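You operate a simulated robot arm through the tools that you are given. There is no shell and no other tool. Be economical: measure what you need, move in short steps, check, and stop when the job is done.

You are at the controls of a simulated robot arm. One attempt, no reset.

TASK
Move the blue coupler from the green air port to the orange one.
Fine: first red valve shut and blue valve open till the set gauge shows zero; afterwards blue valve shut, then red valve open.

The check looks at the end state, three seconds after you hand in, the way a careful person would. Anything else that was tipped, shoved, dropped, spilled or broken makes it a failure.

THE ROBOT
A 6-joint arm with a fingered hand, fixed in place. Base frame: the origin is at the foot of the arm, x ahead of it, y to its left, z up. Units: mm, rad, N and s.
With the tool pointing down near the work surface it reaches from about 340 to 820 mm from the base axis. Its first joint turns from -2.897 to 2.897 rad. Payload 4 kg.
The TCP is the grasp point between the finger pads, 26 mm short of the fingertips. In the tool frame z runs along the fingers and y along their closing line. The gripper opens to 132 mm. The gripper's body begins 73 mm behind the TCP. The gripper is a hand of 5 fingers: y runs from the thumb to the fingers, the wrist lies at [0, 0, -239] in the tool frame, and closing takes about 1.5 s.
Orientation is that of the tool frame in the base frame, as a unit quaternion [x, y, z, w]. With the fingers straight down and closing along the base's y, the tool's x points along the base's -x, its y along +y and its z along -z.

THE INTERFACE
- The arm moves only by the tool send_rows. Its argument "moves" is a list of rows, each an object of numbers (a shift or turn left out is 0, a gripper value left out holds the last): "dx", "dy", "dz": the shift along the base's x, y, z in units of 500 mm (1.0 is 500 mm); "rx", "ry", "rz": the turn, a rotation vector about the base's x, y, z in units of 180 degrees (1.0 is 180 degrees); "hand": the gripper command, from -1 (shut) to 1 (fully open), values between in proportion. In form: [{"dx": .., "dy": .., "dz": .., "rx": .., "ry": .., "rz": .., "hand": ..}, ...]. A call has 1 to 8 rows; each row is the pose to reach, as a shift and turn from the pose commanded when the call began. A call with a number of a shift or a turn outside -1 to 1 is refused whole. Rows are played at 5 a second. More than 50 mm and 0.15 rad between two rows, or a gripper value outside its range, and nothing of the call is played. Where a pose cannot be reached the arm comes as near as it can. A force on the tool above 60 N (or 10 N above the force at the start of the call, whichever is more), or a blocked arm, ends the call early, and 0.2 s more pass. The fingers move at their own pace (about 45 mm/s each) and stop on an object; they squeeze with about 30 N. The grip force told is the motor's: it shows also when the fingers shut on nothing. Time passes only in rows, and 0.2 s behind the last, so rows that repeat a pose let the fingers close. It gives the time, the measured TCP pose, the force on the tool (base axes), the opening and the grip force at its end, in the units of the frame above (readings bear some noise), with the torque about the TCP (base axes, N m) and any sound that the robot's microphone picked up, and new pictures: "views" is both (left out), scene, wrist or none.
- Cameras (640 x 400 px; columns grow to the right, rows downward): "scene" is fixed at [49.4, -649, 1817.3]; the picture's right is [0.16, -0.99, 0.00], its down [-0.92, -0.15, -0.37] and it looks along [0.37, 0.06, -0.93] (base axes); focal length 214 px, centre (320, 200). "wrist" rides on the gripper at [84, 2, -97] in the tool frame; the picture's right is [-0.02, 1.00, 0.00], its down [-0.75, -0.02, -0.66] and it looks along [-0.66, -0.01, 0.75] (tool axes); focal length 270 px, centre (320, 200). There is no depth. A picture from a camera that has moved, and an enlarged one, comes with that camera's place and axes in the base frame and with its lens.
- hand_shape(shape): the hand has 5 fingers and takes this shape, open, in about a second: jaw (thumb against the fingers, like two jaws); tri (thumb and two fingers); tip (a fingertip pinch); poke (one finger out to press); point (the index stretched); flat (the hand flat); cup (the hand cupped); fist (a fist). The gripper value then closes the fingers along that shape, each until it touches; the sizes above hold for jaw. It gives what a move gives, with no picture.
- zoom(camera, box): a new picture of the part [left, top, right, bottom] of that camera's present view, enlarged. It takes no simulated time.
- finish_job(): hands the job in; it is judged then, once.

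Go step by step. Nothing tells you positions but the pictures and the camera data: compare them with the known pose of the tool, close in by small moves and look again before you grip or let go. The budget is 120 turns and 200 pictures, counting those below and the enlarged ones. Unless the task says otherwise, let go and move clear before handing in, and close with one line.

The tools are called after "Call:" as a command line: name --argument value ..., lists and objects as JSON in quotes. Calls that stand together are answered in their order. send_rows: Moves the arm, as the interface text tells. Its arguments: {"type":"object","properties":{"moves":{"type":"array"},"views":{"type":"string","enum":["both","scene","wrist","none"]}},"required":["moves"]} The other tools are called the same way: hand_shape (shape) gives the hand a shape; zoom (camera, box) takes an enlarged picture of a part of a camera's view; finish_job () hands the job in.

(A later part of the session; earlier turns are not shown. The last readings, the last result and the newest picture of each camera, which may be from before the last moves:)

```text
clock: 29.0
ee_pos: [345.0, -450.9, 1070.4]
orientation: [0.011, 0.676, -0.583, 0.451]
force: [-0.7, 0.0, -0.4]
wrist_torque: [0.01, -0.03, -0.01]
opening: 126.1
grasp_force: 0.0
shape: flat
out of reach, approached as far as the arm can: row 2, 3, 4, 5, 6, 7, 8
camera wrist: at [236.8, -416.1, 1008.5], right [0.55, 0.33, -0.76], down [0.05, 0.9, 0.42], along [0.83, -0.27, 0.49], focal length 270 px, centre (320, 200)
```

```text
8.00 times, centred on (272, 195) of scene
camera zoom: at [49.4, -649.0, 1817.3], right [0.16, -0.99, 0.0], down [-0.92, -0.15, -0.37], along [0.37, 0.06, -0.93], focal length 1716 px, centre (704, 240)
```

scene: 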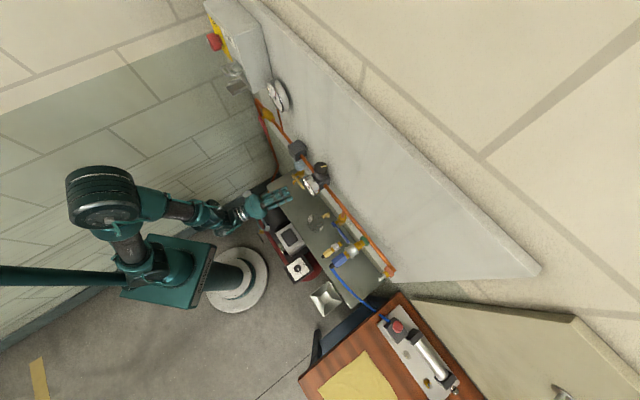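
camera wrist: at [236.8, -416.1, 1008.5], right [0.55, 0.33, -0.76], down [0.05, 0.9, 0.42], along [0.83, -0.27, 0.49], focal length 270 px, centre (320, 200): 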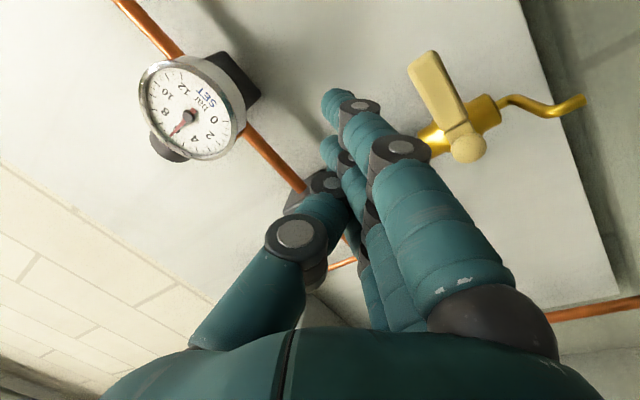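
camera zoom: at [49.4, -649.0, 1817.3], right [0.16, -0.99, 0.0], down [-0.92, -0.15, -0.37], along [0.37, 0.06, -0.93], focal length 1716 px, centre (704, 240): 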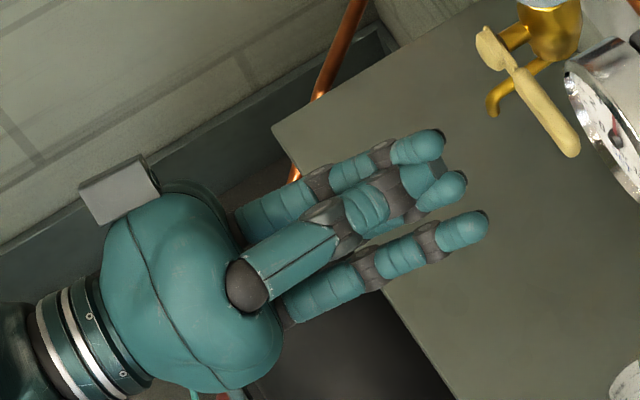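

The top finger's tip is about 16 mm above and 29 mm ahead of the TCP. I'll keep this roll and move to in front of and just below the blue lever, staying off the wall.

Call:
send_rows --moves '[{"dx": -0.067, "dy": -0.055, "dz": -0.019}, {"dx": -0.135, "dy": -0.111, "dz": -0.037}, {"dx": -0.202, "dy": -0.167, "dz": -0.056}, {"dx": -0.269, "dy": -0.222, "dz": -0.075}, {"dx": -0.337, "dy": -0.278, "dz": -0.093}, {"dx": -0.404, "dy": -0.334, "dz": -0.112}, {"dx": -0.404, "dy": -0.334, "dz": -0.112}]'

Call:
zoom --camera "scene" --box '[280, 200, 400, 275]'

```text
clock: 30.6
ee_pos: [155.1, -612.1, 1010.7]
orientation: [0.018, 0.675, -0.586, 0.449]
force: [0.1, -0.3, 0.8]
wrist_torque: [-0.02, 0.01, 0.0]
opening: 126.1
grasp_force: 0.2
shape: flat
out of reach, approached as far as the arm can: row 6, 7
camera wrist: at [47.9, -575.4, 948.6], right [0.56, 0.32, -0.76], down [0.06, 0.9, 0.42], along [0.83, -0.28, 0.49], focal length 270 px, centre (320, 200)
```

scene: 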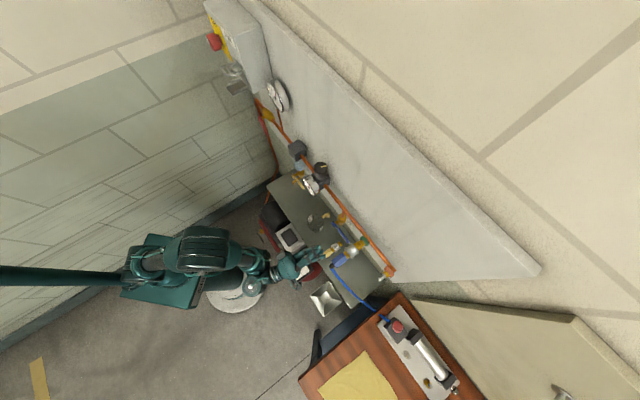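
wrist: 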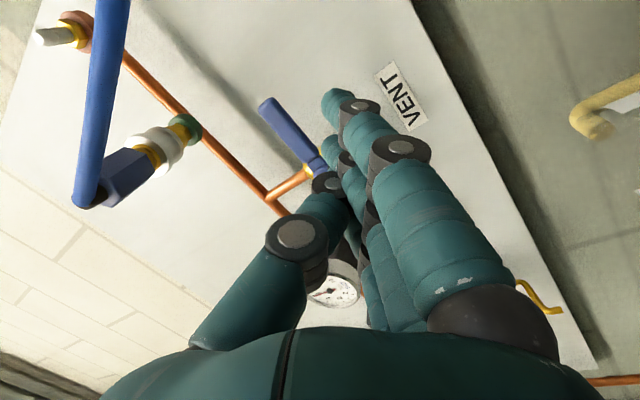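

```text
5.33 times, centred on (340, 238) of scene
camera zoom: at [49.4, -649.0, 1817.3], right [0.16, -0.99, 0.0], down [-0.92, -0.15, -0.37], along [0.37, 0.06, -0.93], focal length 1144 px, centre (213, 0)
```

zoom: 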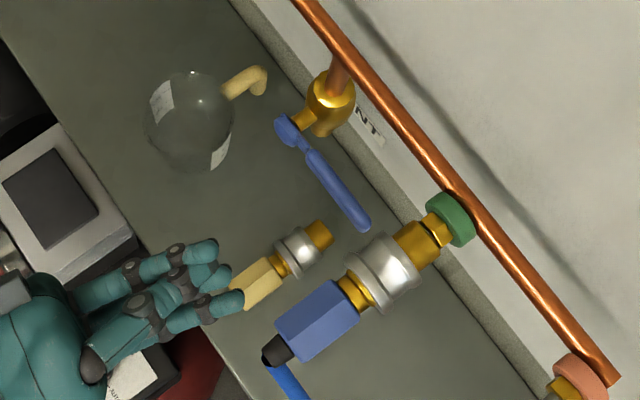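

The lever is at z≈1060, and my top fingertip at about z 1027, a≈−323. I'll slide in under the lever.

Call:
send_rows --moves '[{"dx": 0.041, "dy": -0.05}, {"dx": 0.0815, "dy": -0.1}, {"dx": 0.1223, "dy": -0.1506}, {"dx": 0.1223, "dy": -0.1506}]'

Call:
zoom --camera "scene" --box '[300, 200, 396, 260]'

```text
clock: 31.6
ee_pos: [211.7, -633.1, 979.5]
orientation: [0.014, 0.674, -0.585, 0.452]
force: [-0.3, 0.2, -0.4]
wrist_torque: [-0.03, 0.03, 0.02]
opening: 126.0
grasp_force: 0.1
shape: flat
out of reach, approached as far as the arm can: row 1, 2, 3, 4
camera wrist: at [103.7, -598.3, 917.7], right [0.56, 0.33, -0.76], down [0.05, 0.91, 0.42], along [0.83, -0.27, 0.49], focal length 270 px, centre (320, 200)
```

scene: 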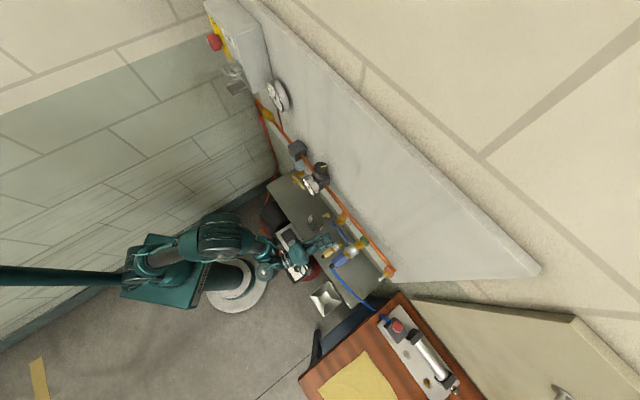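
wrist: 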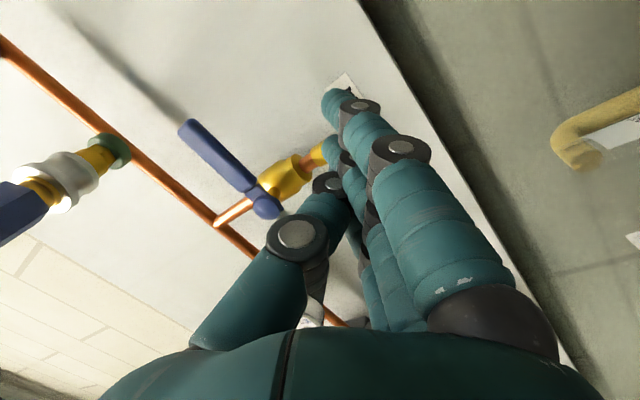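

```text
6.67 times, centred on (348, 230) of scene
camera zoom: at [49.4, -649.0, 1817.3], right [0.16, -0.99, 0.0], down [-0.92, -0.15, -0.37], along [0.37, 0.06, -0.93], focal length 1430 px, centre (133, 0)
```

zoom: 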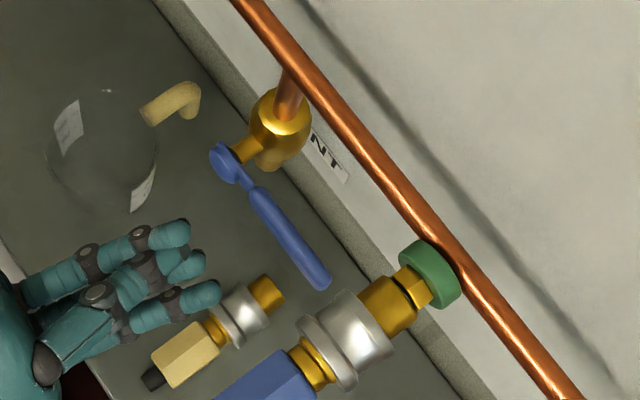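

The arm hits a limit with this heading. I'll yaw the hand about 20° to the right (more in line with the arm) after retreating a bit, then try again.

Call:
send_rows --moves '[{"dx": -0.035, "dy": 0.035, "rz": -0.037}, {"dx": -0.07, "dy": 0.07, "rz": -0.074}, {"dx": -0.07, "dy": 0.07, "dz": 0.03, "rz": -0.111}, {"dx": -0.07, "dy": 0.07, "dz": 0.06, "rz": -0.139}, {"dx": -0.07, "dy": 0.07, "dz": 0.06, "rz": -0.139}]'

```text
clock: 32.8
ee_pos: [175.2, -598.8, 1010.5]
orientation: [-0.158, -0.657, 0.667, -0.314]
force: [1.1, 0.0, 0.5]
wrist_torque: [0.05, -0.01, 0.0]
opening: 126.0
grasp_force: 0.0
shape: flat
camera wrist: at [92.2, -521.5, 948.3], right [0.64, 0.06, -0.76], down [0.42, 0.8, 0.42], along [0.64, -0.6, 0.49], focal length 270 px, centre (320, 200)
```

scene: 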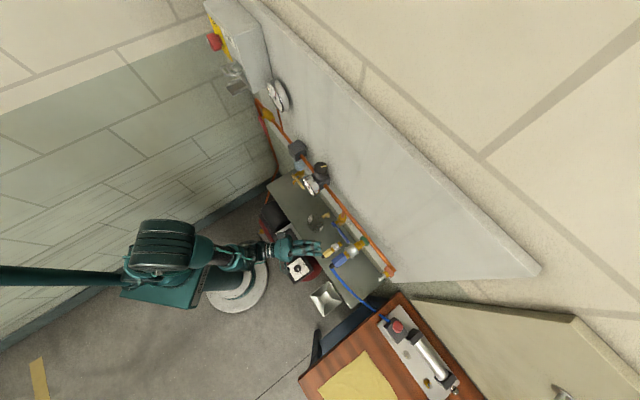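
wrist: 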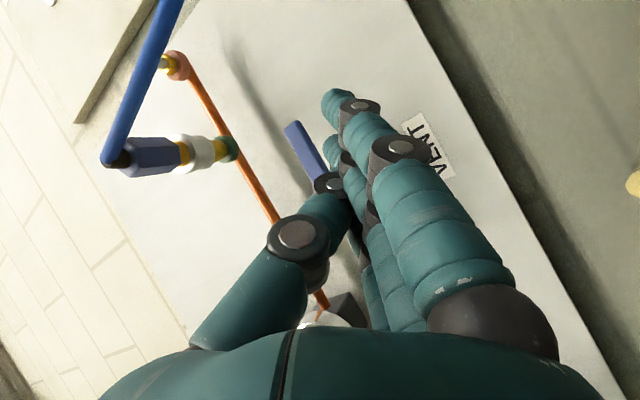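

Reachable now, with the top finger leading. I'll slide it in beneath the lever.

Call:
send_rows --moves '[{"dx": 0.032, "dy": -0.055}, {"dx": 0.065, "dy": -0.11}, {"dx": 0.0969, "dy": -0.166}, {"dx": 0.0969, "dy": -0.166}]' --views "wrist"

Call:
zoom --camera "scene" --box '[300, 200, 396, 260]'

```text
clock: 33.8
ee_pos: [213.7, -671.1, 965.1]
orientation: [0.14, 0.69, -0.635, 0.318]
force: [-0.8, -0.1, -0.3]
wrist_torque: [0.03, 0.01, 0.02]
opening: 126.2
grasp_force: 0.1
shape: flat
out of reach, approached as far as the arm can: row 1, 2, 3
camera wrist: at [125.0, -595.5, 911.1], right [0.61, 0.16, -0.77], down [0.39, 0.79, 0.47], along [0.69, -0.59, 0.43], focal length 270 px, centre (320, 200)
```

wrist: 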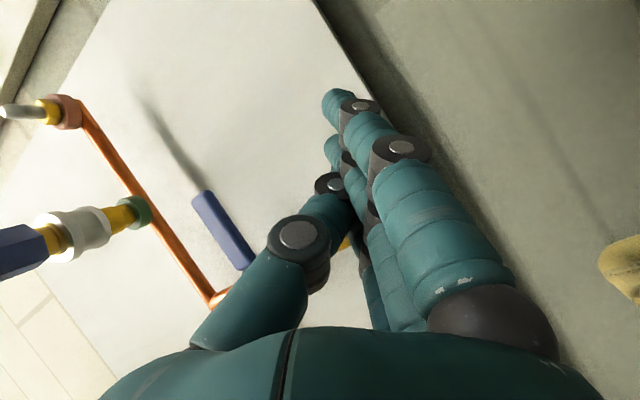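

```text
6.67 times, centred on (348, 230) of scene
camera zoom: at [49.4, -649.0, 1817.3], right [0.16, -0.99, 0.0], down [-0.92, -0.15, -0.37], along [0.37, 0.06, -0.93], focal length 1430 px, centre (133, 0)
```

zoom: 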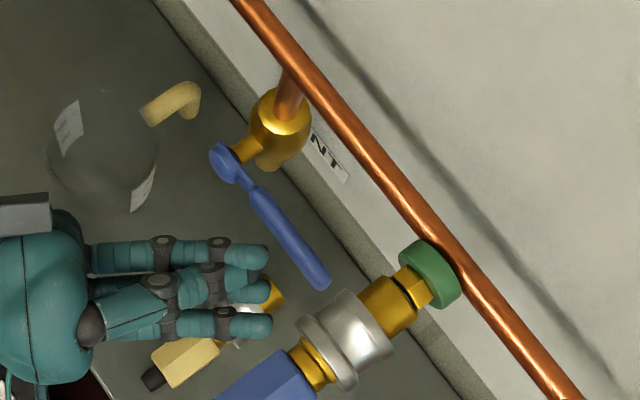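

It sagged about 45 mm while going in. I'll raise it back in place, carefully.

Call:
send_rows --moves '[{"dz": 0.03}, {"dz": 0.06}, {"dz": 0.09}, {"dz": 0.09}]' --views "wrist"

Call:
zoom --camera "scene" --box '[300, 200, 396, 260]'

```text
clock: 34.9
ee_pos: [219.5, -680.3, 1044.7]
orientation: [0.162, 0.665, -0.662, 0.305]
force: [-0.9, -3.2, -15.9]
wrist_torque: [0.17, 0.86, -0.16]
opening: 126.3
grasp_force: 0.1
shape: flat
stopped in row 4: the force on the tool passed its limit at 61 N (the readings are from after the stop); the commanded pose is now the measured one
camera wrist: at [137.1, -602.0, 985.8], right [0.64, 0.07, -0.77], down [0.44, 0.79, 0.44], along [0.64, -0.61, 0.47], focal length 270 px, centre (320, 200)
```

wrist: 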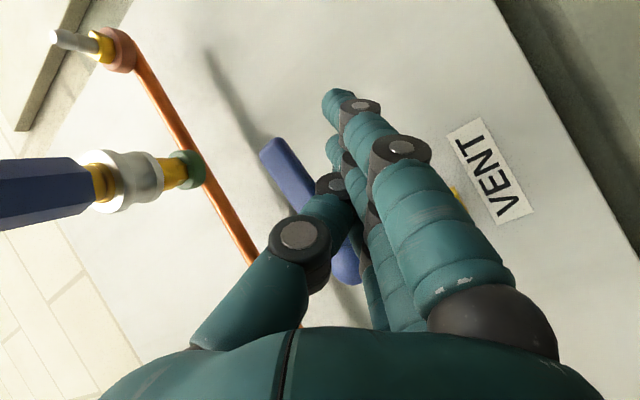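

```text
6.67 times, centred on (348, 230) of scene
camera zoom: at [49.4, -649.0, 1817.3], right [0.16, -0.99, 0.0], down [-0.92, -0.15, -0.37], along [0.37, 0.06, -0.93], focal length 1430 px, centre (133, 0)
```

zoom: 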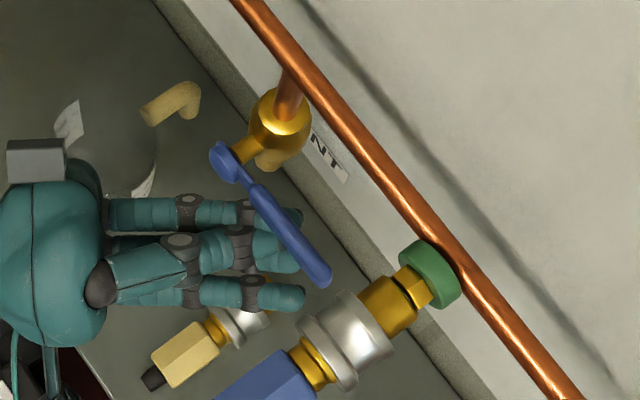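

The lever does not move up (61 N stop), so it must open downward like the red one. I'll drop clear, retreat, and roll back so the fingers form a vertical blade for pushing down.

Call:
send_rows --moves '[{"dz": -0.03}, {"dx": -0.02, "dy": 0.09, "dz": -0.03}, {"dx": -0.035, "dy": 0.18, "dz": -0.03}, {"dx": -0.035, "dy": 0.18, "dz": 0.03, "rx": 0.0095, "ry": -0.046, "rz": 0.004}, {"dx": -0.035, "dy": 0.18, "dz": 0.06, "rx": 0.019, "ry": -0.092, "rz": 0.008}, {"dx": -0.035, "dy": 0.18, "dz": 0.09, "rx": 0.0284, "ry": -0.138, "rz": 0.0123}, {"dx": -0.035, "dy": 0.18, "dz": 0.09, "rx": 0.038, "ry": -0.184, "rz": 0.0164}, {"dx": -0.035, "dy": 0.18, "dz": 0.09, "rx": 0.0473, "ry": -0.23, "rz": 0.0205}]'

```text
clock: 36.7
ee_pos: [202.0, -590.9, 1093.4]
orientation: [0.387, 0.562, -0.503, 0.531]
force: [0.4, 0.1, 0.0]
wrist_torque: [0.0, 0.04, -0.01]
opening: 126.0
grasp_force: 0.1
shape: flat
out of reach, approached as far as the arm can: row 3, 4
camera wrist: at [171.6, -504.6, 1003.5], right [0.97, 0.2, -0.14], down [-0.05, 0.71, 0.7], along [0.23, -0.67, 0.7], focal length 270 px, centre (320, 200)
```

scene: 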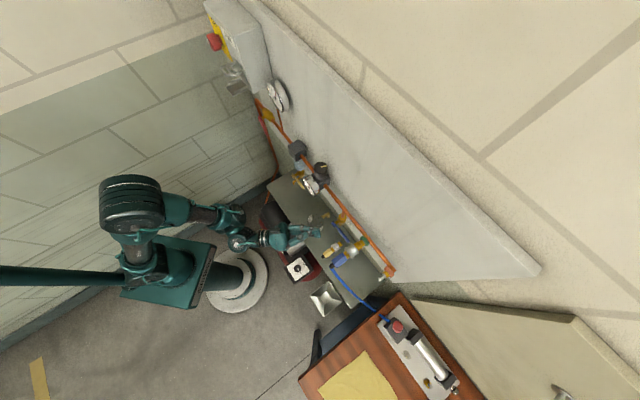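
wrist: 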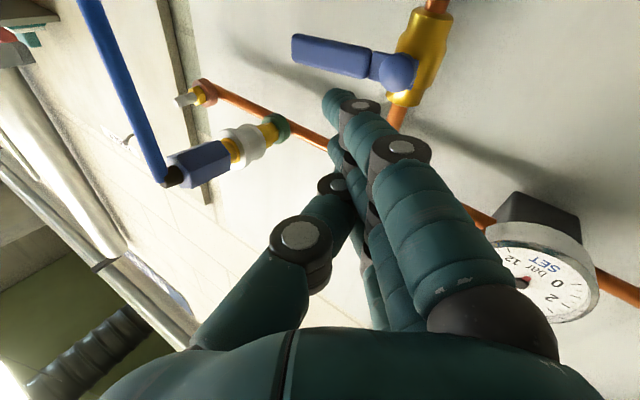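

Now the fingers form a vertical blade with the index lowest. I'll raise it and move in part way above the blue lever, checking for sag.

Call:
send_rows --moves '[{"dz": 0.07}, {"dx": 0.005, "dy": -0.03, "dz": 0.07}, {"dx": 0.01, "dy": -0.06, "dz": 0.07}, {"dx": 0.01, "dy": -0.06, "dz": 0.07}]' --views "wrist"

```text
clock: 37.7
ee_pos: [207.5, -620.7, 1127.5]
orientation: [0.387, 0.562, -0.504, 0.529]
force: [0.8, 0.2, -0.8]
wrist_torque: [-0.02, 0.03, 0.02]
opening: 126.1
grasp_force: 0.1
shape: flat
camera wrist: at [176.5, -534.6, 1038.5], right [0.97, 0.2, -0.14], down [-0.04, 0.71, 0.7], along [0.24, -0.67, 0.7], focal length 270 px, centre (320, 200)
```

wrist: 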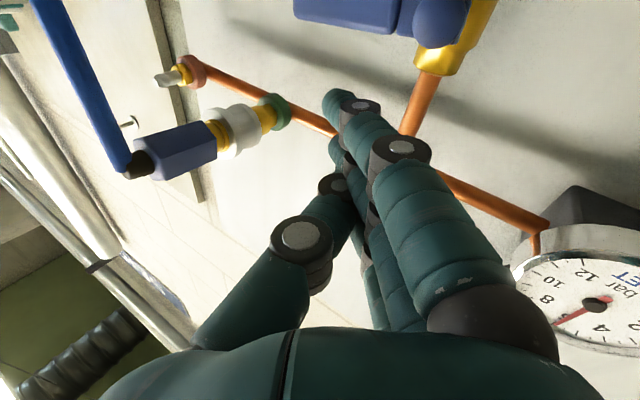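

Call:
send_rows --moves '[{"dx": 0.008, "dy": -0.038}, {"dx": 0.0155, "dy": -0.076}, {"dx": 0.0233, "dy": -0.1138}, {"dx": 0.0233, "dy": -0.1138}]' --views "wrist"

Call:
zoom --camera "scene" --box '[300, 200, 396, 260]'

```text
clock: 38.7
ee_pos: [220.0, -676.7, 1127.8]
orientation: [0.386, 0.563, -0.504, 0.53]
force: [-0.1, 0.6, 0.4]
wrist_torque: [0.0, -0.01, 0.0]
opening: 126.2
grasp_force: 0.1
shape: flat
camera wrist: at [187.9, -591.1, 1038.6], right [0.97, 0.2, -0.14], down [-0.04, 0.71, 0.7], along [0.24, -0.67, 0.7], focal length 270 px, centre (320, 200)
```

wrist: 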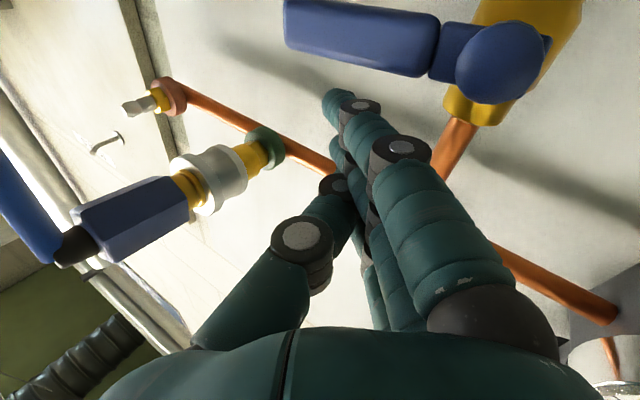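

```text
6.67 times, centred on (348, 230) of scene
camera zoom: at [49.4, -649.0, 1817.3], right [0.16, -0.99, 0.0], down [-0.92, -0.15, -0.37], along [0.37, 0.06, -0.93], focal length 1430 px, centre (133, 0)
```

zoom: 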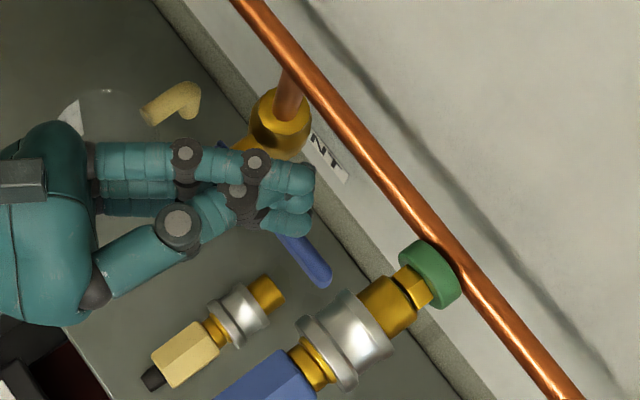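

Over the lever with room to spare from the coupler. Push down the first 30°.

Call:
send_rows --moves '[{"dz": -0.03}, {"dz": -0.055}, {"dz": -0.075}, {"dz": -0.096}]' --views "wrist"

```text
clock: 39.5
ee_pos: [221.3, -679.0, 1109.4]
orientation: [0.378, 0.552, -0.51, 0.54]
force: [-0.8, 6.2, 12.7]
wrist_torque: [0.02, -0.03, 0.04]
opening: 125.9
grasp_force: 0.1
shape: flat
stopped in row 3: the force on the tool passed its limit at 68 N (the readings are from after the stop); the commanded pose is now the measured one
camera wrist: at [190.8, -595.0, 1016.9], right [0.97, 0.2, -0.13], down [-0.06, 0.74, 0.67], along [0.23, -0.65, 0.73], focal length 270 px, centre (320, 200)
```

wrist: 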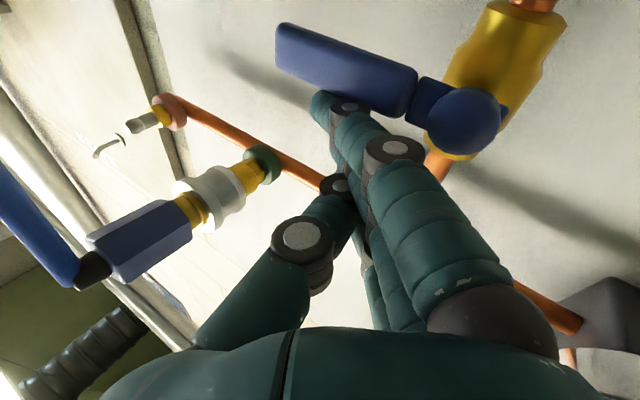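

Pushing down meets a hard stop, so the lever is already at its lower limit; my earlier upward try was fast and possibly obstructed. I'll retreat, drop below the lever with this vertical blade, and try lifting slowly.

Call:
send_rows --moves '[{"dz": 0.03}, {"dz": 0.03, "dx": -0.05, "dy": 0.07}, {"dz": 0.03, "dx": -0.09, "dy": 0.14}, {"dz": -0.06, "dx": -0.09, "dy": 0.14}, {"dz": -0.15, "dx": -0.09, "dy": 0.14}, {"dz": -0.238, "dx": -0.09, "dy": 0.14}, {"dz": -0.238, "dx": -0.09, "dy": 0.14}]'

Call:
zoom --camera "scene" --box '[280, 200, 400, 275]'

```text
clock: 41.1
ee_pos: [175.1, -643.7, 975.2]
orientation: [0.383, 0.589, -0.481, 0.524]
force: [1.3, 0.3, -1.8]
wrist_torque: [-0.08, -0.05, -0.11]
opening: 125.9
grasp_force: 0.0
shape: flat
out of reach, approached as far as the arm can: row 4, 5, 6, 7
camera wrist: at [137.1, -554.1, 891.6], right [0.96, 0.24, -0.15], down [-0.06, 0.67, 0.74], along [0.28, -0.7, 0.66], focal length 270 px, centre (320, 200)
```

scene: 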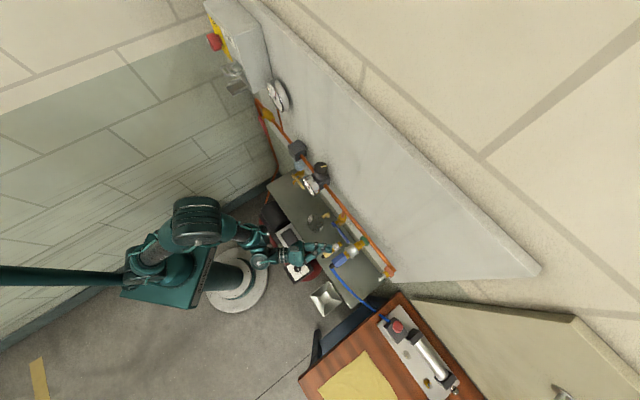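
wrist: 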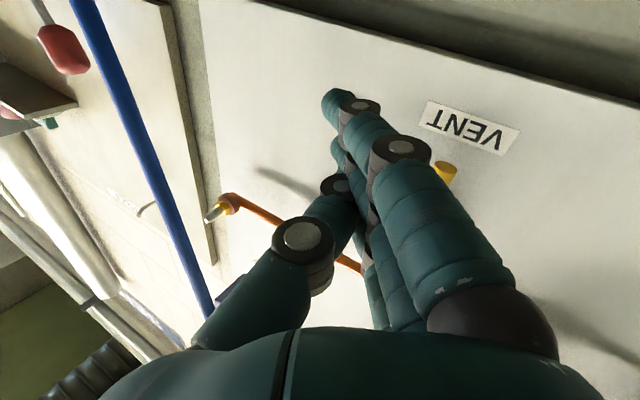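

```text
5.33 times, centred on (340, 238) of scene
camera zoom: at [49.4, -649.0, 1817.3], right [0.16, -0.99, 0.0], down [-0.92, -0.15, -0.37], along [0.37, 0.06, -0.93], focal length 1144 px, centre (213, 0)
```

zoom: 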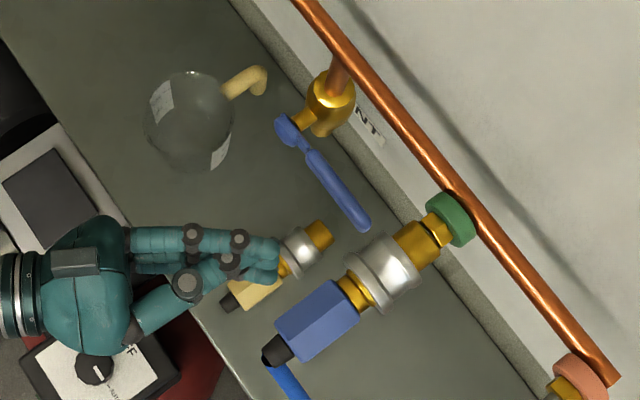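

Below the lever now. Ease in toward the wall under the lever.

Call:
send_rows --moves '[{"dx": 0.029, "dy": -0.021, "dz": 0.01}, {"dx": 0.058, "dy": -0.042, "dz": 0.015}, {"dx": 0.0877, "dy": -0.0622, "dz": 0.02}, {"dx": 0.0877, "dy": -0.0622, "dz": 0.02}]' --views "wrist"

Call:
zoom --camera "scene" --box '[300, 200, 396, 260]'

```text
clock: 42.1
ee_pos: [218.0, -640.8, 993.6]
orientation: [0.368, 0.562, -0.521, 0.527]
force: [2.5, 1.2, 4.6]
wrist_torque: [0.48, -0.04, -0.22]
opening: 126.3
grasp_force: 0.1
shape: flat
out of reach, approached as far as the arm can: row 1, 2
camera wrist: at [183.9, -557.7, 902.4], right [0.97, 0.19, -0.18], down [-0.02, 0.74, 0.67], along [0.26, -0.65, 0.72], focal length 270 px, centre (320, 200)
```

wrist: 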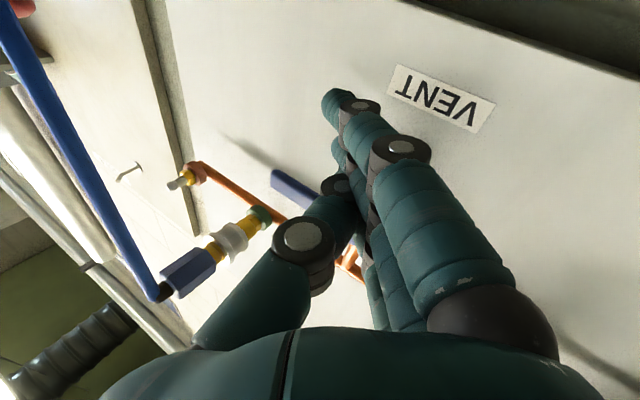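

```text
6.67 times, centred on (348, 230) of scene
camera zoom: at [49.4, -649.0, 1817.3], right [0.16, -0.99, 0.0], down [-0.92, -0.15, -0.37], along [0.37, 0.06, -0.93], focal length 1430 px, centre (133, 0)
```

zoom: 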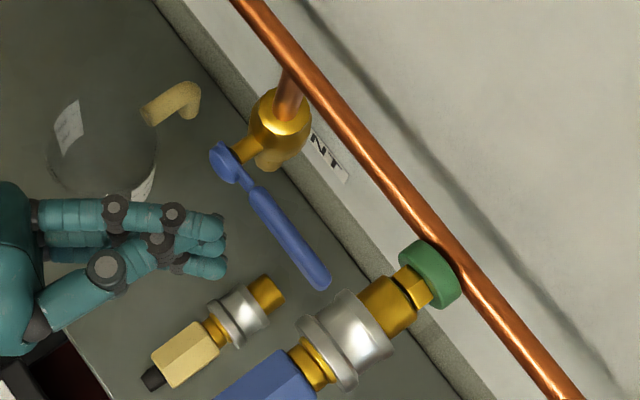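

Call:
send_rows --moves '[{"dx": 0.001, "dy": -0.024}, {"dx": 0.002, "dy": -0.048}, {"dx": 0.003, "dy": -0.07}, {"dx": 0.003, "dy": -0.07}]' --views "wrist"

Call:
zoom --camera "scene" --box '[310, 205, 374, 245]'

```text
clock: 43.1
ee_pos: [218.8, -650.8, 997.5]
orientation: [0.379, 0.553, -0.51, 0.54]
force: [-0.4, -0.2, 0.0]
wrist_torque: [-0.06, 0.01, -0.01]
opening: 126.1
grasp_force: 0.0
shape: flat
out of reach, approached as far as the arm can: row 2, 3, 4
camera wrist: at [189.9, -567.7, 904.8], right [0.97, 0.2, -0.13], down [-0.06, 0.74, 0.67], along [0.23, -0.65, 0.73], focal length 270 px, centre (320, 200)
```

wrist: 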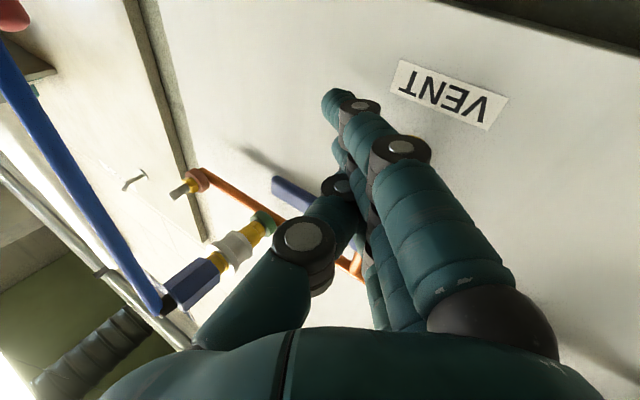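

```text
10.00 times, centred on (342, 225) of scene
camera zoom: at [49.4, -649.0, 1817.3], right [0.16, -0.99, 0.0], down [-0.92, -0.15, -0.37], along [0.37, 0.06, -0.93], focal length 2145 px, centre (100, -50)
```

zoom: 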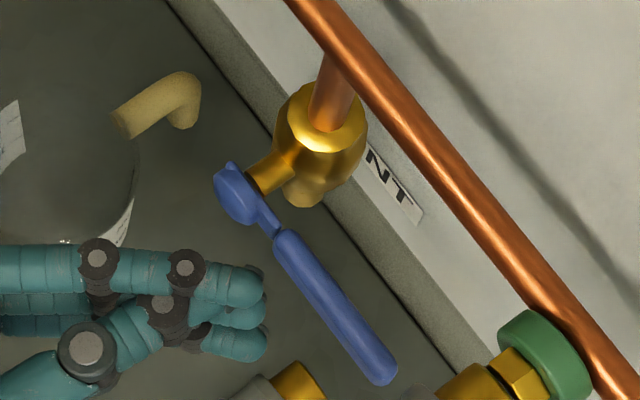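

The commanded point is right but the arm can't hold horizontal that low. Tilting the fingers about 15° downward should relieve the limit, so I'll do that at the same target.

Call:
send_rows --moves '[{"rx": 0.027, "ry": 0.0057}, {"rx": 0.054, "ry": 0.0113}, {"rx": 0.081, "ry": 0.017}, {"rx": 0.081, "ry": 0.017}]' --views "wrist"

Call:
zoom --camera "scene" --box '[310, 205, 374, 245]'

```text
clock: 44.1
ee_pos: [221.2, -651.0, 997.5]
orientation: [0.378, 0.553, -0.509, 0.54]
force: [-0.2, 0.0, -0.5]
wrist_torque: [0.01, 0.05, -0.02]
opening: 126.3
grasp_force: 0.1
shape: flat
out of reach, approached as far as the arm can: row 1, 2, 3, 4
camera wrist: at [189.9, -567.7, 904.7], right [0.97, 0.2, -0.13], down [-0.06, 0.74, 0.67], along [0.23, -0.65, 0.73], focal length 270 px, centre (320, 200)
```

wrist: 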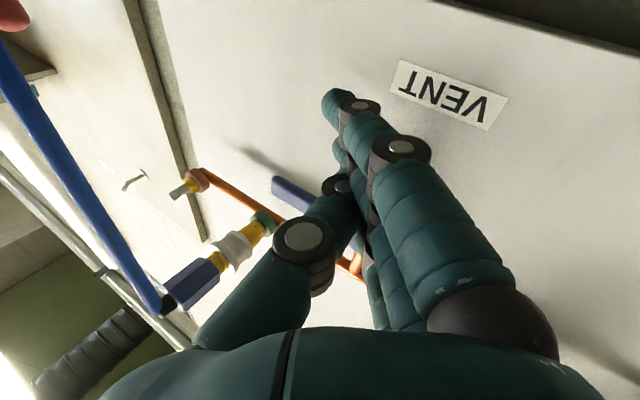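

```text
10.00 times, centred on (342, 225) of scene
camera zoom: at [49.4, -649.0, 1817.3], right [0.16, -0.99, 0.0], down [-0.92, -0.15, -0.37], along [0.37, 0.06, -0.93], focal length 2145 px, centre (100, -50)
```

zoom: 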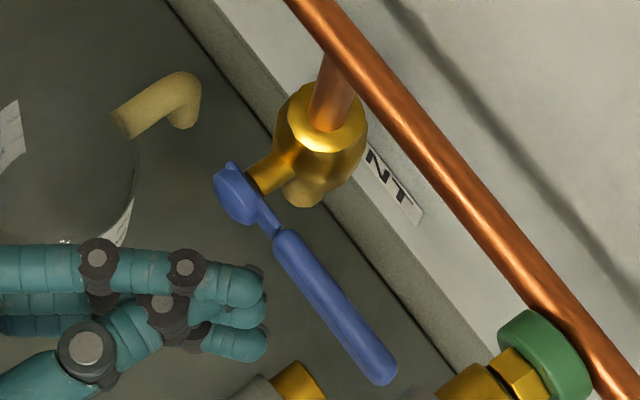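

The solver is jammed in that corner. I'll back out and up, undo the tilt, then re-roll to the posture that worked lower down.

Call:
send_rows --moves '[{"rx": -0.04, "ry": -0.0085, "dx": -0.01, "dy": 0.08, "dz": 0.03}, {"rx": -0.081, "ry": -0.017, "dx": -0.02, "dy": 0.16, "dz": 0.06}, {"rx": -0.081, "ry": -0.017, "dx": -0.03, "dy": 0.18, "dz": 0.1}, {"rx": -0.081, "ry": -0.017, "dx": -0.03, "dy": 0.18, "dz": 0.1}, {"rx": -0.081, "ry": -0.017, "dx": -0.03, "dy": 0.18, "dz": 0.1}]' --views "none"

Call:
send_rows --moves '[{"rx": -0.0095, "ry": 0.046, "rz": -0.004}, {"rx": -0.019, "ry": 0.092, "rz": -0.008}, {"rx": -0.0284, "ry": 0.138, "rz": -0.0123}, {"rx": -0.038, "ry": 0.184, "rz": -0.0164}, {"rx": -0.0473, "ry": 0.23, "rz": -0.0205}, {"rx": -0.057, "ry": 0.2765, "rz": -0.0246}, {"rx": -0.057, "ry": 0.2765, "rz": -0.0246}]' --views "wrist"

```text
clock: 45.3
ee_pos: [206.1, -561.7, 1047.5]
orientation: [0.32, 0.469, -0.565, 0.599]
force: [-0.1, -0.1, 0.2]
wrist_torque: [-0.01, 0.01, 0.03]
opening: 126.2
grasp_force: 0.1
shape: flat
```

```text
clock: 46.9
ee_pos: [205.3, -562.4, 1047.9]
orientation: [-0.016, -0.614, 0.707, -0.349]
force: [-0.6, 0.4, 1.1]
wrist_torque: [-0.02, -0.02, 0.02]
opening: 126.2
grasp_force: 0.1
shape: flat
camera wrist: at [102.3, -515.8, 984.6], right [0.53, 0.01, -0.85], down [0.29, 0.94, 0.19], along [0.8, -0.35, 0.49], focal length 270 px, centre (320, 200)
```

wrist: 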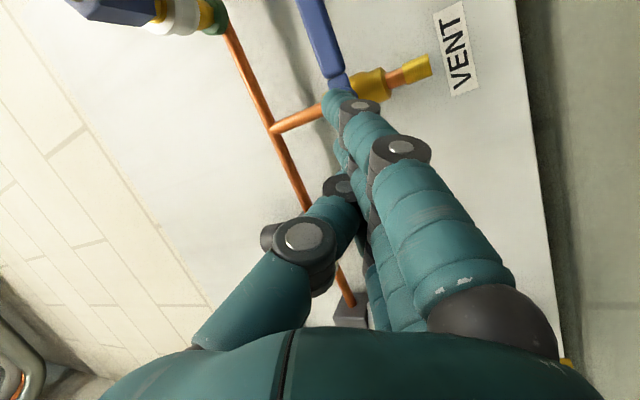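

This posture (fingers pitched up ~14°, rolled −60°) is fully reachable and suits lifting. I'll move to in front of and just below the lever.

Call:
send_rows --moves '[{"dx": -0.035, "dy": -0.06, "dz": -0.033}, {"dx": -0.0707, "dy": -0.1188, "dz": -0.066}, {"dx": -0.0707, "dy": -0.1188, "dz": -0.066}, {"dx": -0.0707, "dy": -0.1188, "dz": -0.066}]' --views "wrist"

Call:
zoom --camera "scene" --box '[290, 200, 386, 260]'

```text
clock: 47.9
ee_pos: [169.9, -619.7, 1013.6]
orientation: [-0.018, -0.614, 0.708, -0.35]
force: [0.0, 0.0, 0.0]
wrist_torque: [-0.01, 0.02, -0.04]
opening: 126.3
grasp_force: 0.0
shape: flat
camera wrist: at [67.0, -574.8, 951.1], right [0.53, 0.01, -0.85], down [0.29, 0.94, 0.19], along [0.79, -0.35, 0.49], focal length 270 px, centre (320, 200)
```

wrist: 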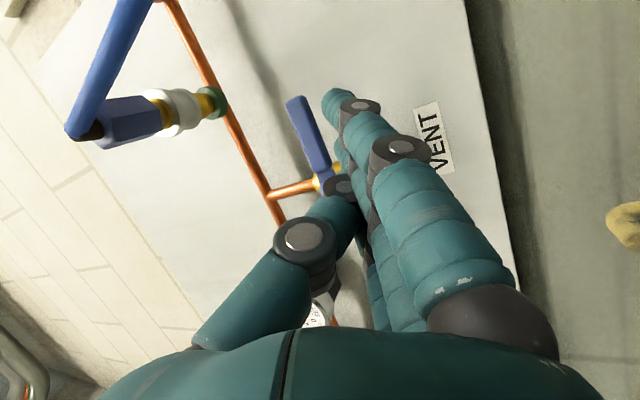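

```text
6.67 times, centred on (338, 230) of scene
camera zoom: at [49.4, -649.0, 1817.3], right [0.16, -0.99, 0.0], down [-0.92, -0.15, -0.37], along [0.37, 0.06, -0.93], focal length 1430 px, centre (200, 0)
```

zoom: 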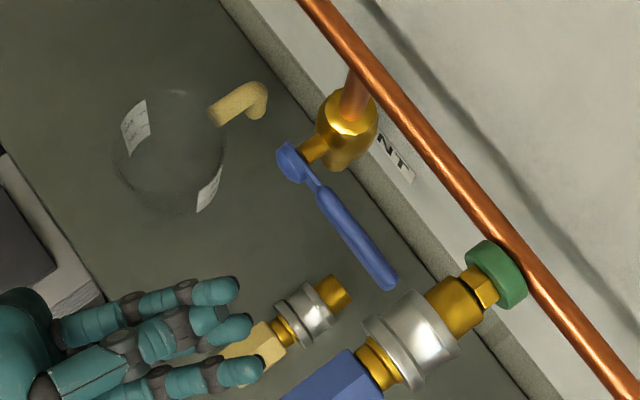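

Tracking is exact here. Slide in under the lever.

Call:
send_rows --moves '[{"dx": 0.028, "dy": -0.04}, {"dx": 0.056, "dy": -0.08}, {"dx": 0.0848, "dy": -0.1188}, {"dx": 0.0848, "dy": -0.1188}, {"dx": 0.0848, "dy": -0.1188}]' --views "wrist"

Call:
zoom --camera "scene" --box '[310, 205, 374, 245]'

```text
clock: 49.1
ee_pos: [214.2, -680.4, 1014.1]
orientation: [-0.017, -0.613, 0.708, -0.349]
force: [-0.1, 0.7, 0.6]
wrist_torque: [-0.03, -0.02, -0.01]
opening: 126.3
grasp_force: 0.0
shape: flat
camera wrist: at [109.7, -634.8, 950.5], right [0.53, 0.01, -0.85], down [0.29, 0.94, 0.19], along [0.79, -0.35, 0.49], focal length 270 px, centre (320, 200)
```

wrist: 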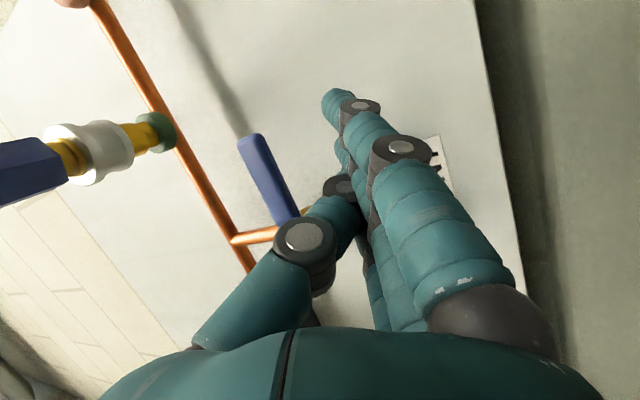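

```text
10.00 times, centred on (342, 225) of scene
camera zoom: at [49.4, -649.0, 1817.3], right [0.16, -0.99, 0.0], down [-0.92, -0.15, -0.37], along [0.37, 0.06, -0.93], focal length 2145 px, centre (100, -50)
```

zoom: 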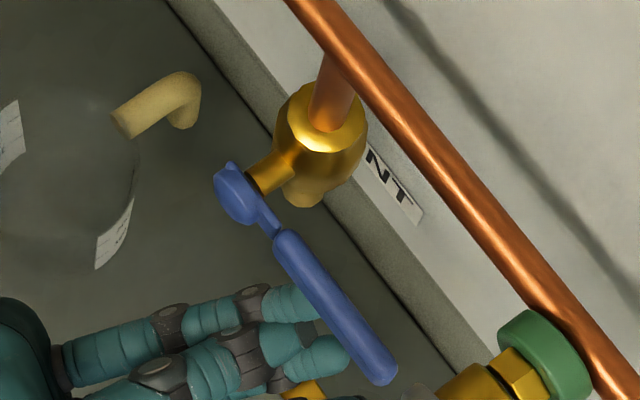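

The fingers are under the lever. Lift slowly and watch.

Call:
send_rows --moves '[{"dz": 0.016}, {"dz": 0.028}, {"dz": 0.036}, {"dz": 0.043}, {"dz": 0.05}, {"dz": 0.056}, {"dz": 0.062}]' --views "wrist"

Call:
zoom --camera "scene" --box '[310, 205, 374, 245]'

```text
clock: 50.7
ee_pos: [211.0, -681.1, 1044.5]
orientation: [-0.018, -0.615, 0.707, -0.348]
force: [-11.7, -4.3, -11.2]
wrist_torque: [0.11, 0.45, -0.35]
opening: 126.1
grasp_force: 0.1
shape: flat
camera wrist: at [108.2, -635.0, 981.7], right [0.53, 0.01, -0.85], down [0.3, 0.94, 0.19], along [0.79, -0.35, 0.49], focal length 270 px, centre (320, 200)
```

wrist: 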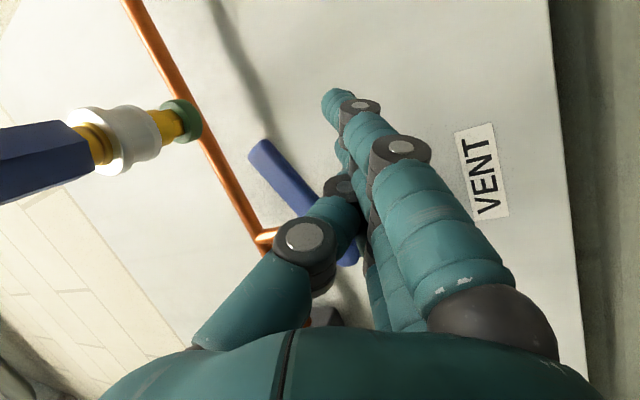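

```text
10.00 times, centred on (342, 225) of scene
camera zoom: at [49.4, -649.0, 1817.3], right [0.16, -0.99, 0.0], down [-0.92, -0.15, -0.37], along [0.37, 0.06, -0.93], focal length 2145 px, centre (100, -50)
```

zoom: 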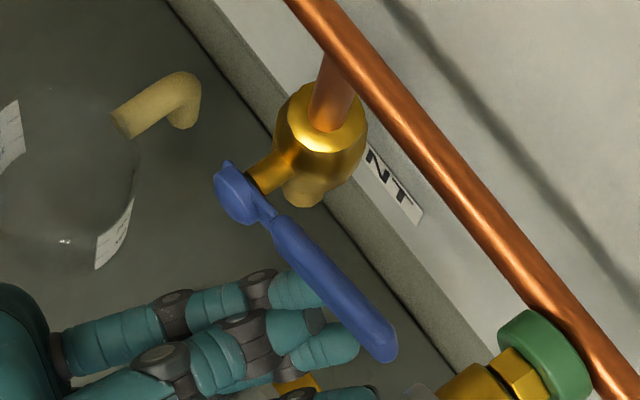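

It is lifting: the blue lever is rising with moderate resistance. Continue along its arc.

Call:
send_rows --moves '[{"dx": -0.006, "dy": -0.006, "dz": 0.022}, {"dx": -0.007, "dy": -0.007, "dz": 0.042}, {"dx": -0.004, "dy": -0.004, "dz": 0.056}, {"dx": 0.0, "dy": 0.0, "dz": 0.068}]' --views "wrist"

Call:
zoom --camera "scene" --box '[310, 205, 374, 245]'

```text
clock: 51.7
ee_pos: [210.9, -669.2, 1072.2]
orientation: [-0.019, -0.611, 0.709, -0.351]
force: [-7.0, -5.4, -1.7]
wrist_torque: [0.08, -0.07, -0.26]
opening: 126.1
grasp_force: 0.0
shape: flat
out of reach, approached as far as the arm can: row 2, 3, 4
camera wrist: at [108.3, -624.7, 1007.8], right [0.53, 0.0, -0.85], down [0.29, 0.94, 0.19], along [0.79, -0.35, 0.5], focal length 270 px, centre (320, 200)
```

wrist: 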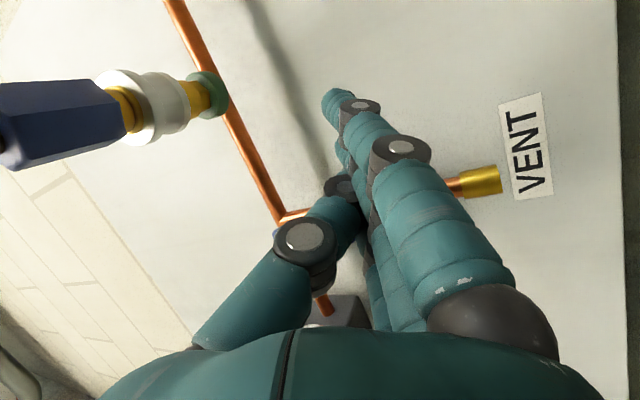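

```text
10.00 times, centred on (342, 225) of scene
camera zoom: at [49.4, -649.0, 1817.3], right [0.16, -0.99, 0.0], down [-0.92, -0.15, -0.37], along [0.37, 0.06, -0.93], focal length 2145 px, centre (100, -50)
```

zoom: 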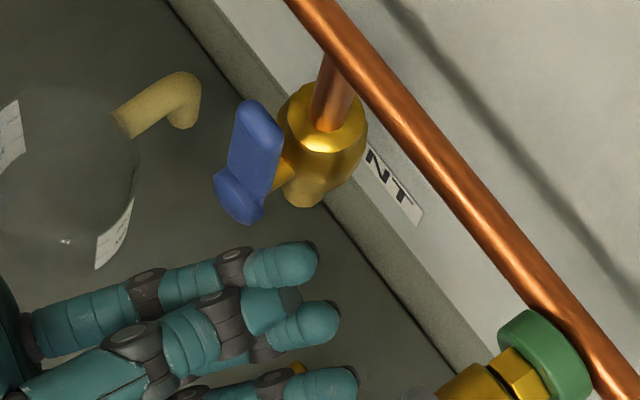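

The blue lever is now upright (open). I'll pull back and read the set gauge.

Call:
send_rows --moves '[{"dx": -0.04, "dy": 0.04}, {"dx": -0.08, "dy": 0.08}, {"dx": -0.12, "dy": 0.12}, {"dx": -0.12, "dy": 0.12}]' --views "wrist"

Call:
zoom --camera "scene" --box '[290, 165, 370, 215]'

Call:
zoom --camera "scene" --box '[310, 205, 374, 245]'

```text
clock: 52.7
ee_pos: [151.7, -609.8, 1070.6]
orientation: [-0.018, -0.614, 0.707, -0.35]
force: [0.5, 0.0, 0.3]
wrist_torque: [-0.01, 0.02, 0.0]
opening: 126.1
grasp_force: 0.1
shape: flat
camera wrist: at [48.2, -563.8, 1007.5], right [0.53, 0.01, -0.85], down [0.29, 0.94, 0.19], along [0.79, -0.35, 0.49], focal length 270 px, centre (320, 200)
```

wrist: 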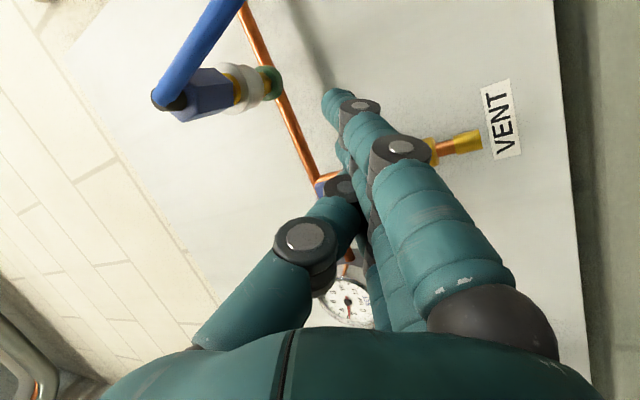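

```text
8.00 times, centred on (330, 190) of scene
camera zoom: at [49.4, -649.0, 1817.3], right [0.16, -0.99, 0.0], down [-0.92, -0.15, -0.37], along [0.37, 0.06, -0.93], focal length 1716 px, centre (240, 280)
```

zoom: 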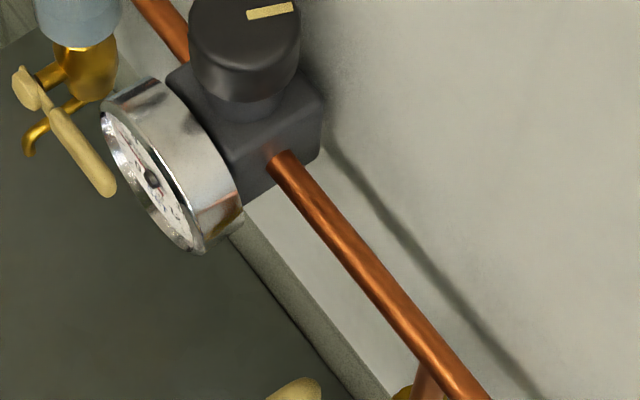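

```text
10.00 times, centred on (342, 225) of scene
camera zoom: at [49.4, -649.0, 1817.3], right [0.16, -0.99, 0.0], down [-0.92, -0.15, -0.37], along [0.37, 0.06, -0.93], focal length 2145 px, centre (100, -50)
```

zoom: 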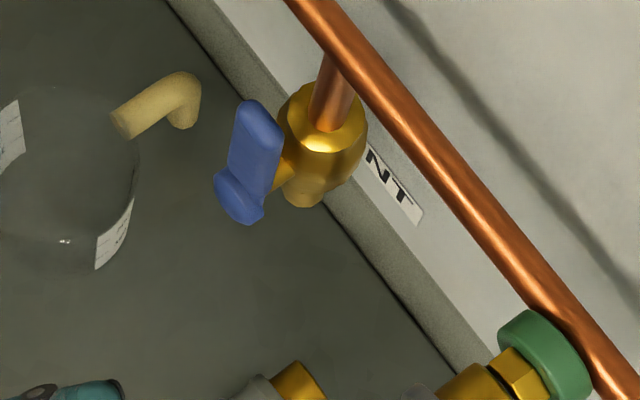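

Call:
zoom --camera "wrist" --box '[310, 240, 400, 340]'

Call:
zoom --camera "scene" --box '[300, 175, 324, 199]'

```text
4.00 times, centred on (355, 290) of wrist
camera zoom: at [48.2, -563.8, 1007.5], right [0.53, 0.01, -0.85], down [0.29, 0.94, 0.19], along [0.79, -0.35, 0.49], focal length 1081 px, centre (180, -160)
```

zoom: 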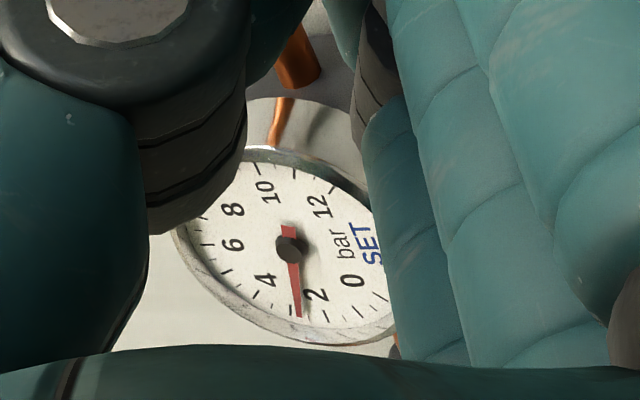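

```text
16.00 times, centred on (312, 187) of scene
camera zoom: at [49.4, -649.0, 1817.3], right [0.16, -0.99, 0.0], down [-0.92, -0.15, -0.37], along [0.37, 0.06, -0.93], focal length 3432 px, centre (448, 408)
```

zoom: 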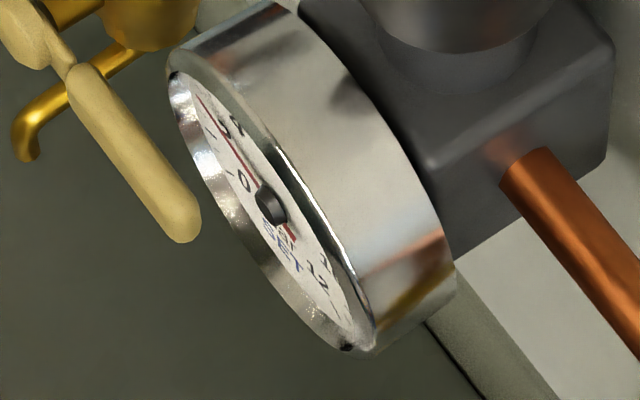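

The set gauge is down to about 2.7 bar and falling. While it vents, I'll reorient to a 45° tilted jaw posture in free space above the coupler height.

Call:
send_rows --moves '[{"rx": 0.043, "ry": -0.0113, "dx": -0.007, "dy": 0.007, "dz": 0.0375}, {"rx": 0.086, "ry": -0.0226, "dx": -0.014, "dy": 0.014, "dz": 0.075}, {"rx": 0.129, "ry": -0.034, "dx": -0.021, "dy": 0.021, "dz": 0.1125}, {"rx": 0.172, "ry": -0.0452, "dx": -0.028, "dy": 0.028, "dz": 0.15}, {"rx": 0.215, "ry": -0.0565, "dx": -0.035, "dy": 0.035, "dz": 0.1875}, {"rx": 0.258, "ry": -0.068, "dx": -0.042, "dy": 0.042, "dz": 0.225}, {"rx": 0.301, "ry": -0.079, "dx": -0.049, "dy": 0.049, "dz": 0.2625}, {"rx": 0.344, "ry": -0.0905, "dx": -0.0566, "dy": 0.0566, "dz": 0.3}]'

Call:
hand_shape --shape "jaw"

```text
clock: 54.5
ee_pos: [174.3, -539.5, 894.3]
orientation: [0.266, 0.755, -0.4, 0.446]
force: [-0.3, 1.2, -0.1]
wrist_torque: [0.0, 0.0, 0.01]
opening: 126.0
grasp_force: 0.0
shape: flat
out of reach, approached as far as the arm can: row 1, 2, 3, 4, 5, 6, 7, 8
camera wrist: at [91.0, -453.5, 846.1], right [0.77, 0.54, -0.35], down [0.03, 0.51, 0.86], along [0.64, -0.67, 0.38], focal length 270 px, centre (320, 200)
```

scene: 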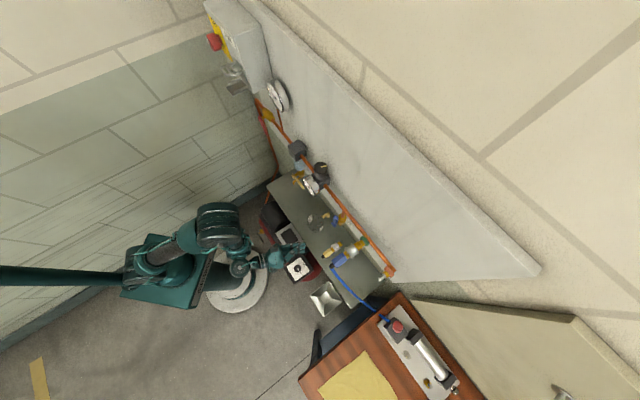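
wrist: 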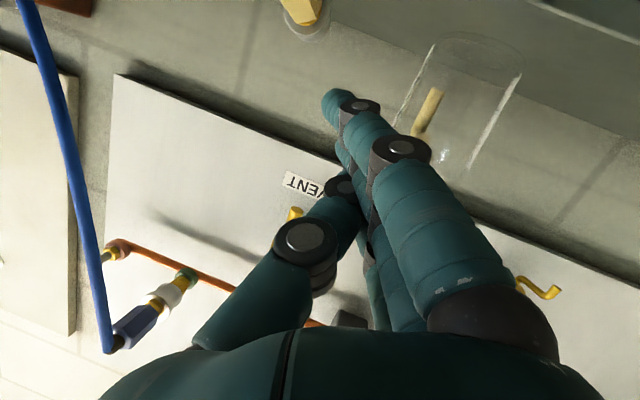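

```text
clock: 55.4
ee_pos: [172.8, -539.5, 894.1]
orientation: [0.265, 0.755, -0.4, 0.447]
force: [0.0, -0.3, 0.5]
wrist_torque: [0.0, 0.04, 0.01]
opening: 132.1
grasp_force: 0.1
shape: jaw
```

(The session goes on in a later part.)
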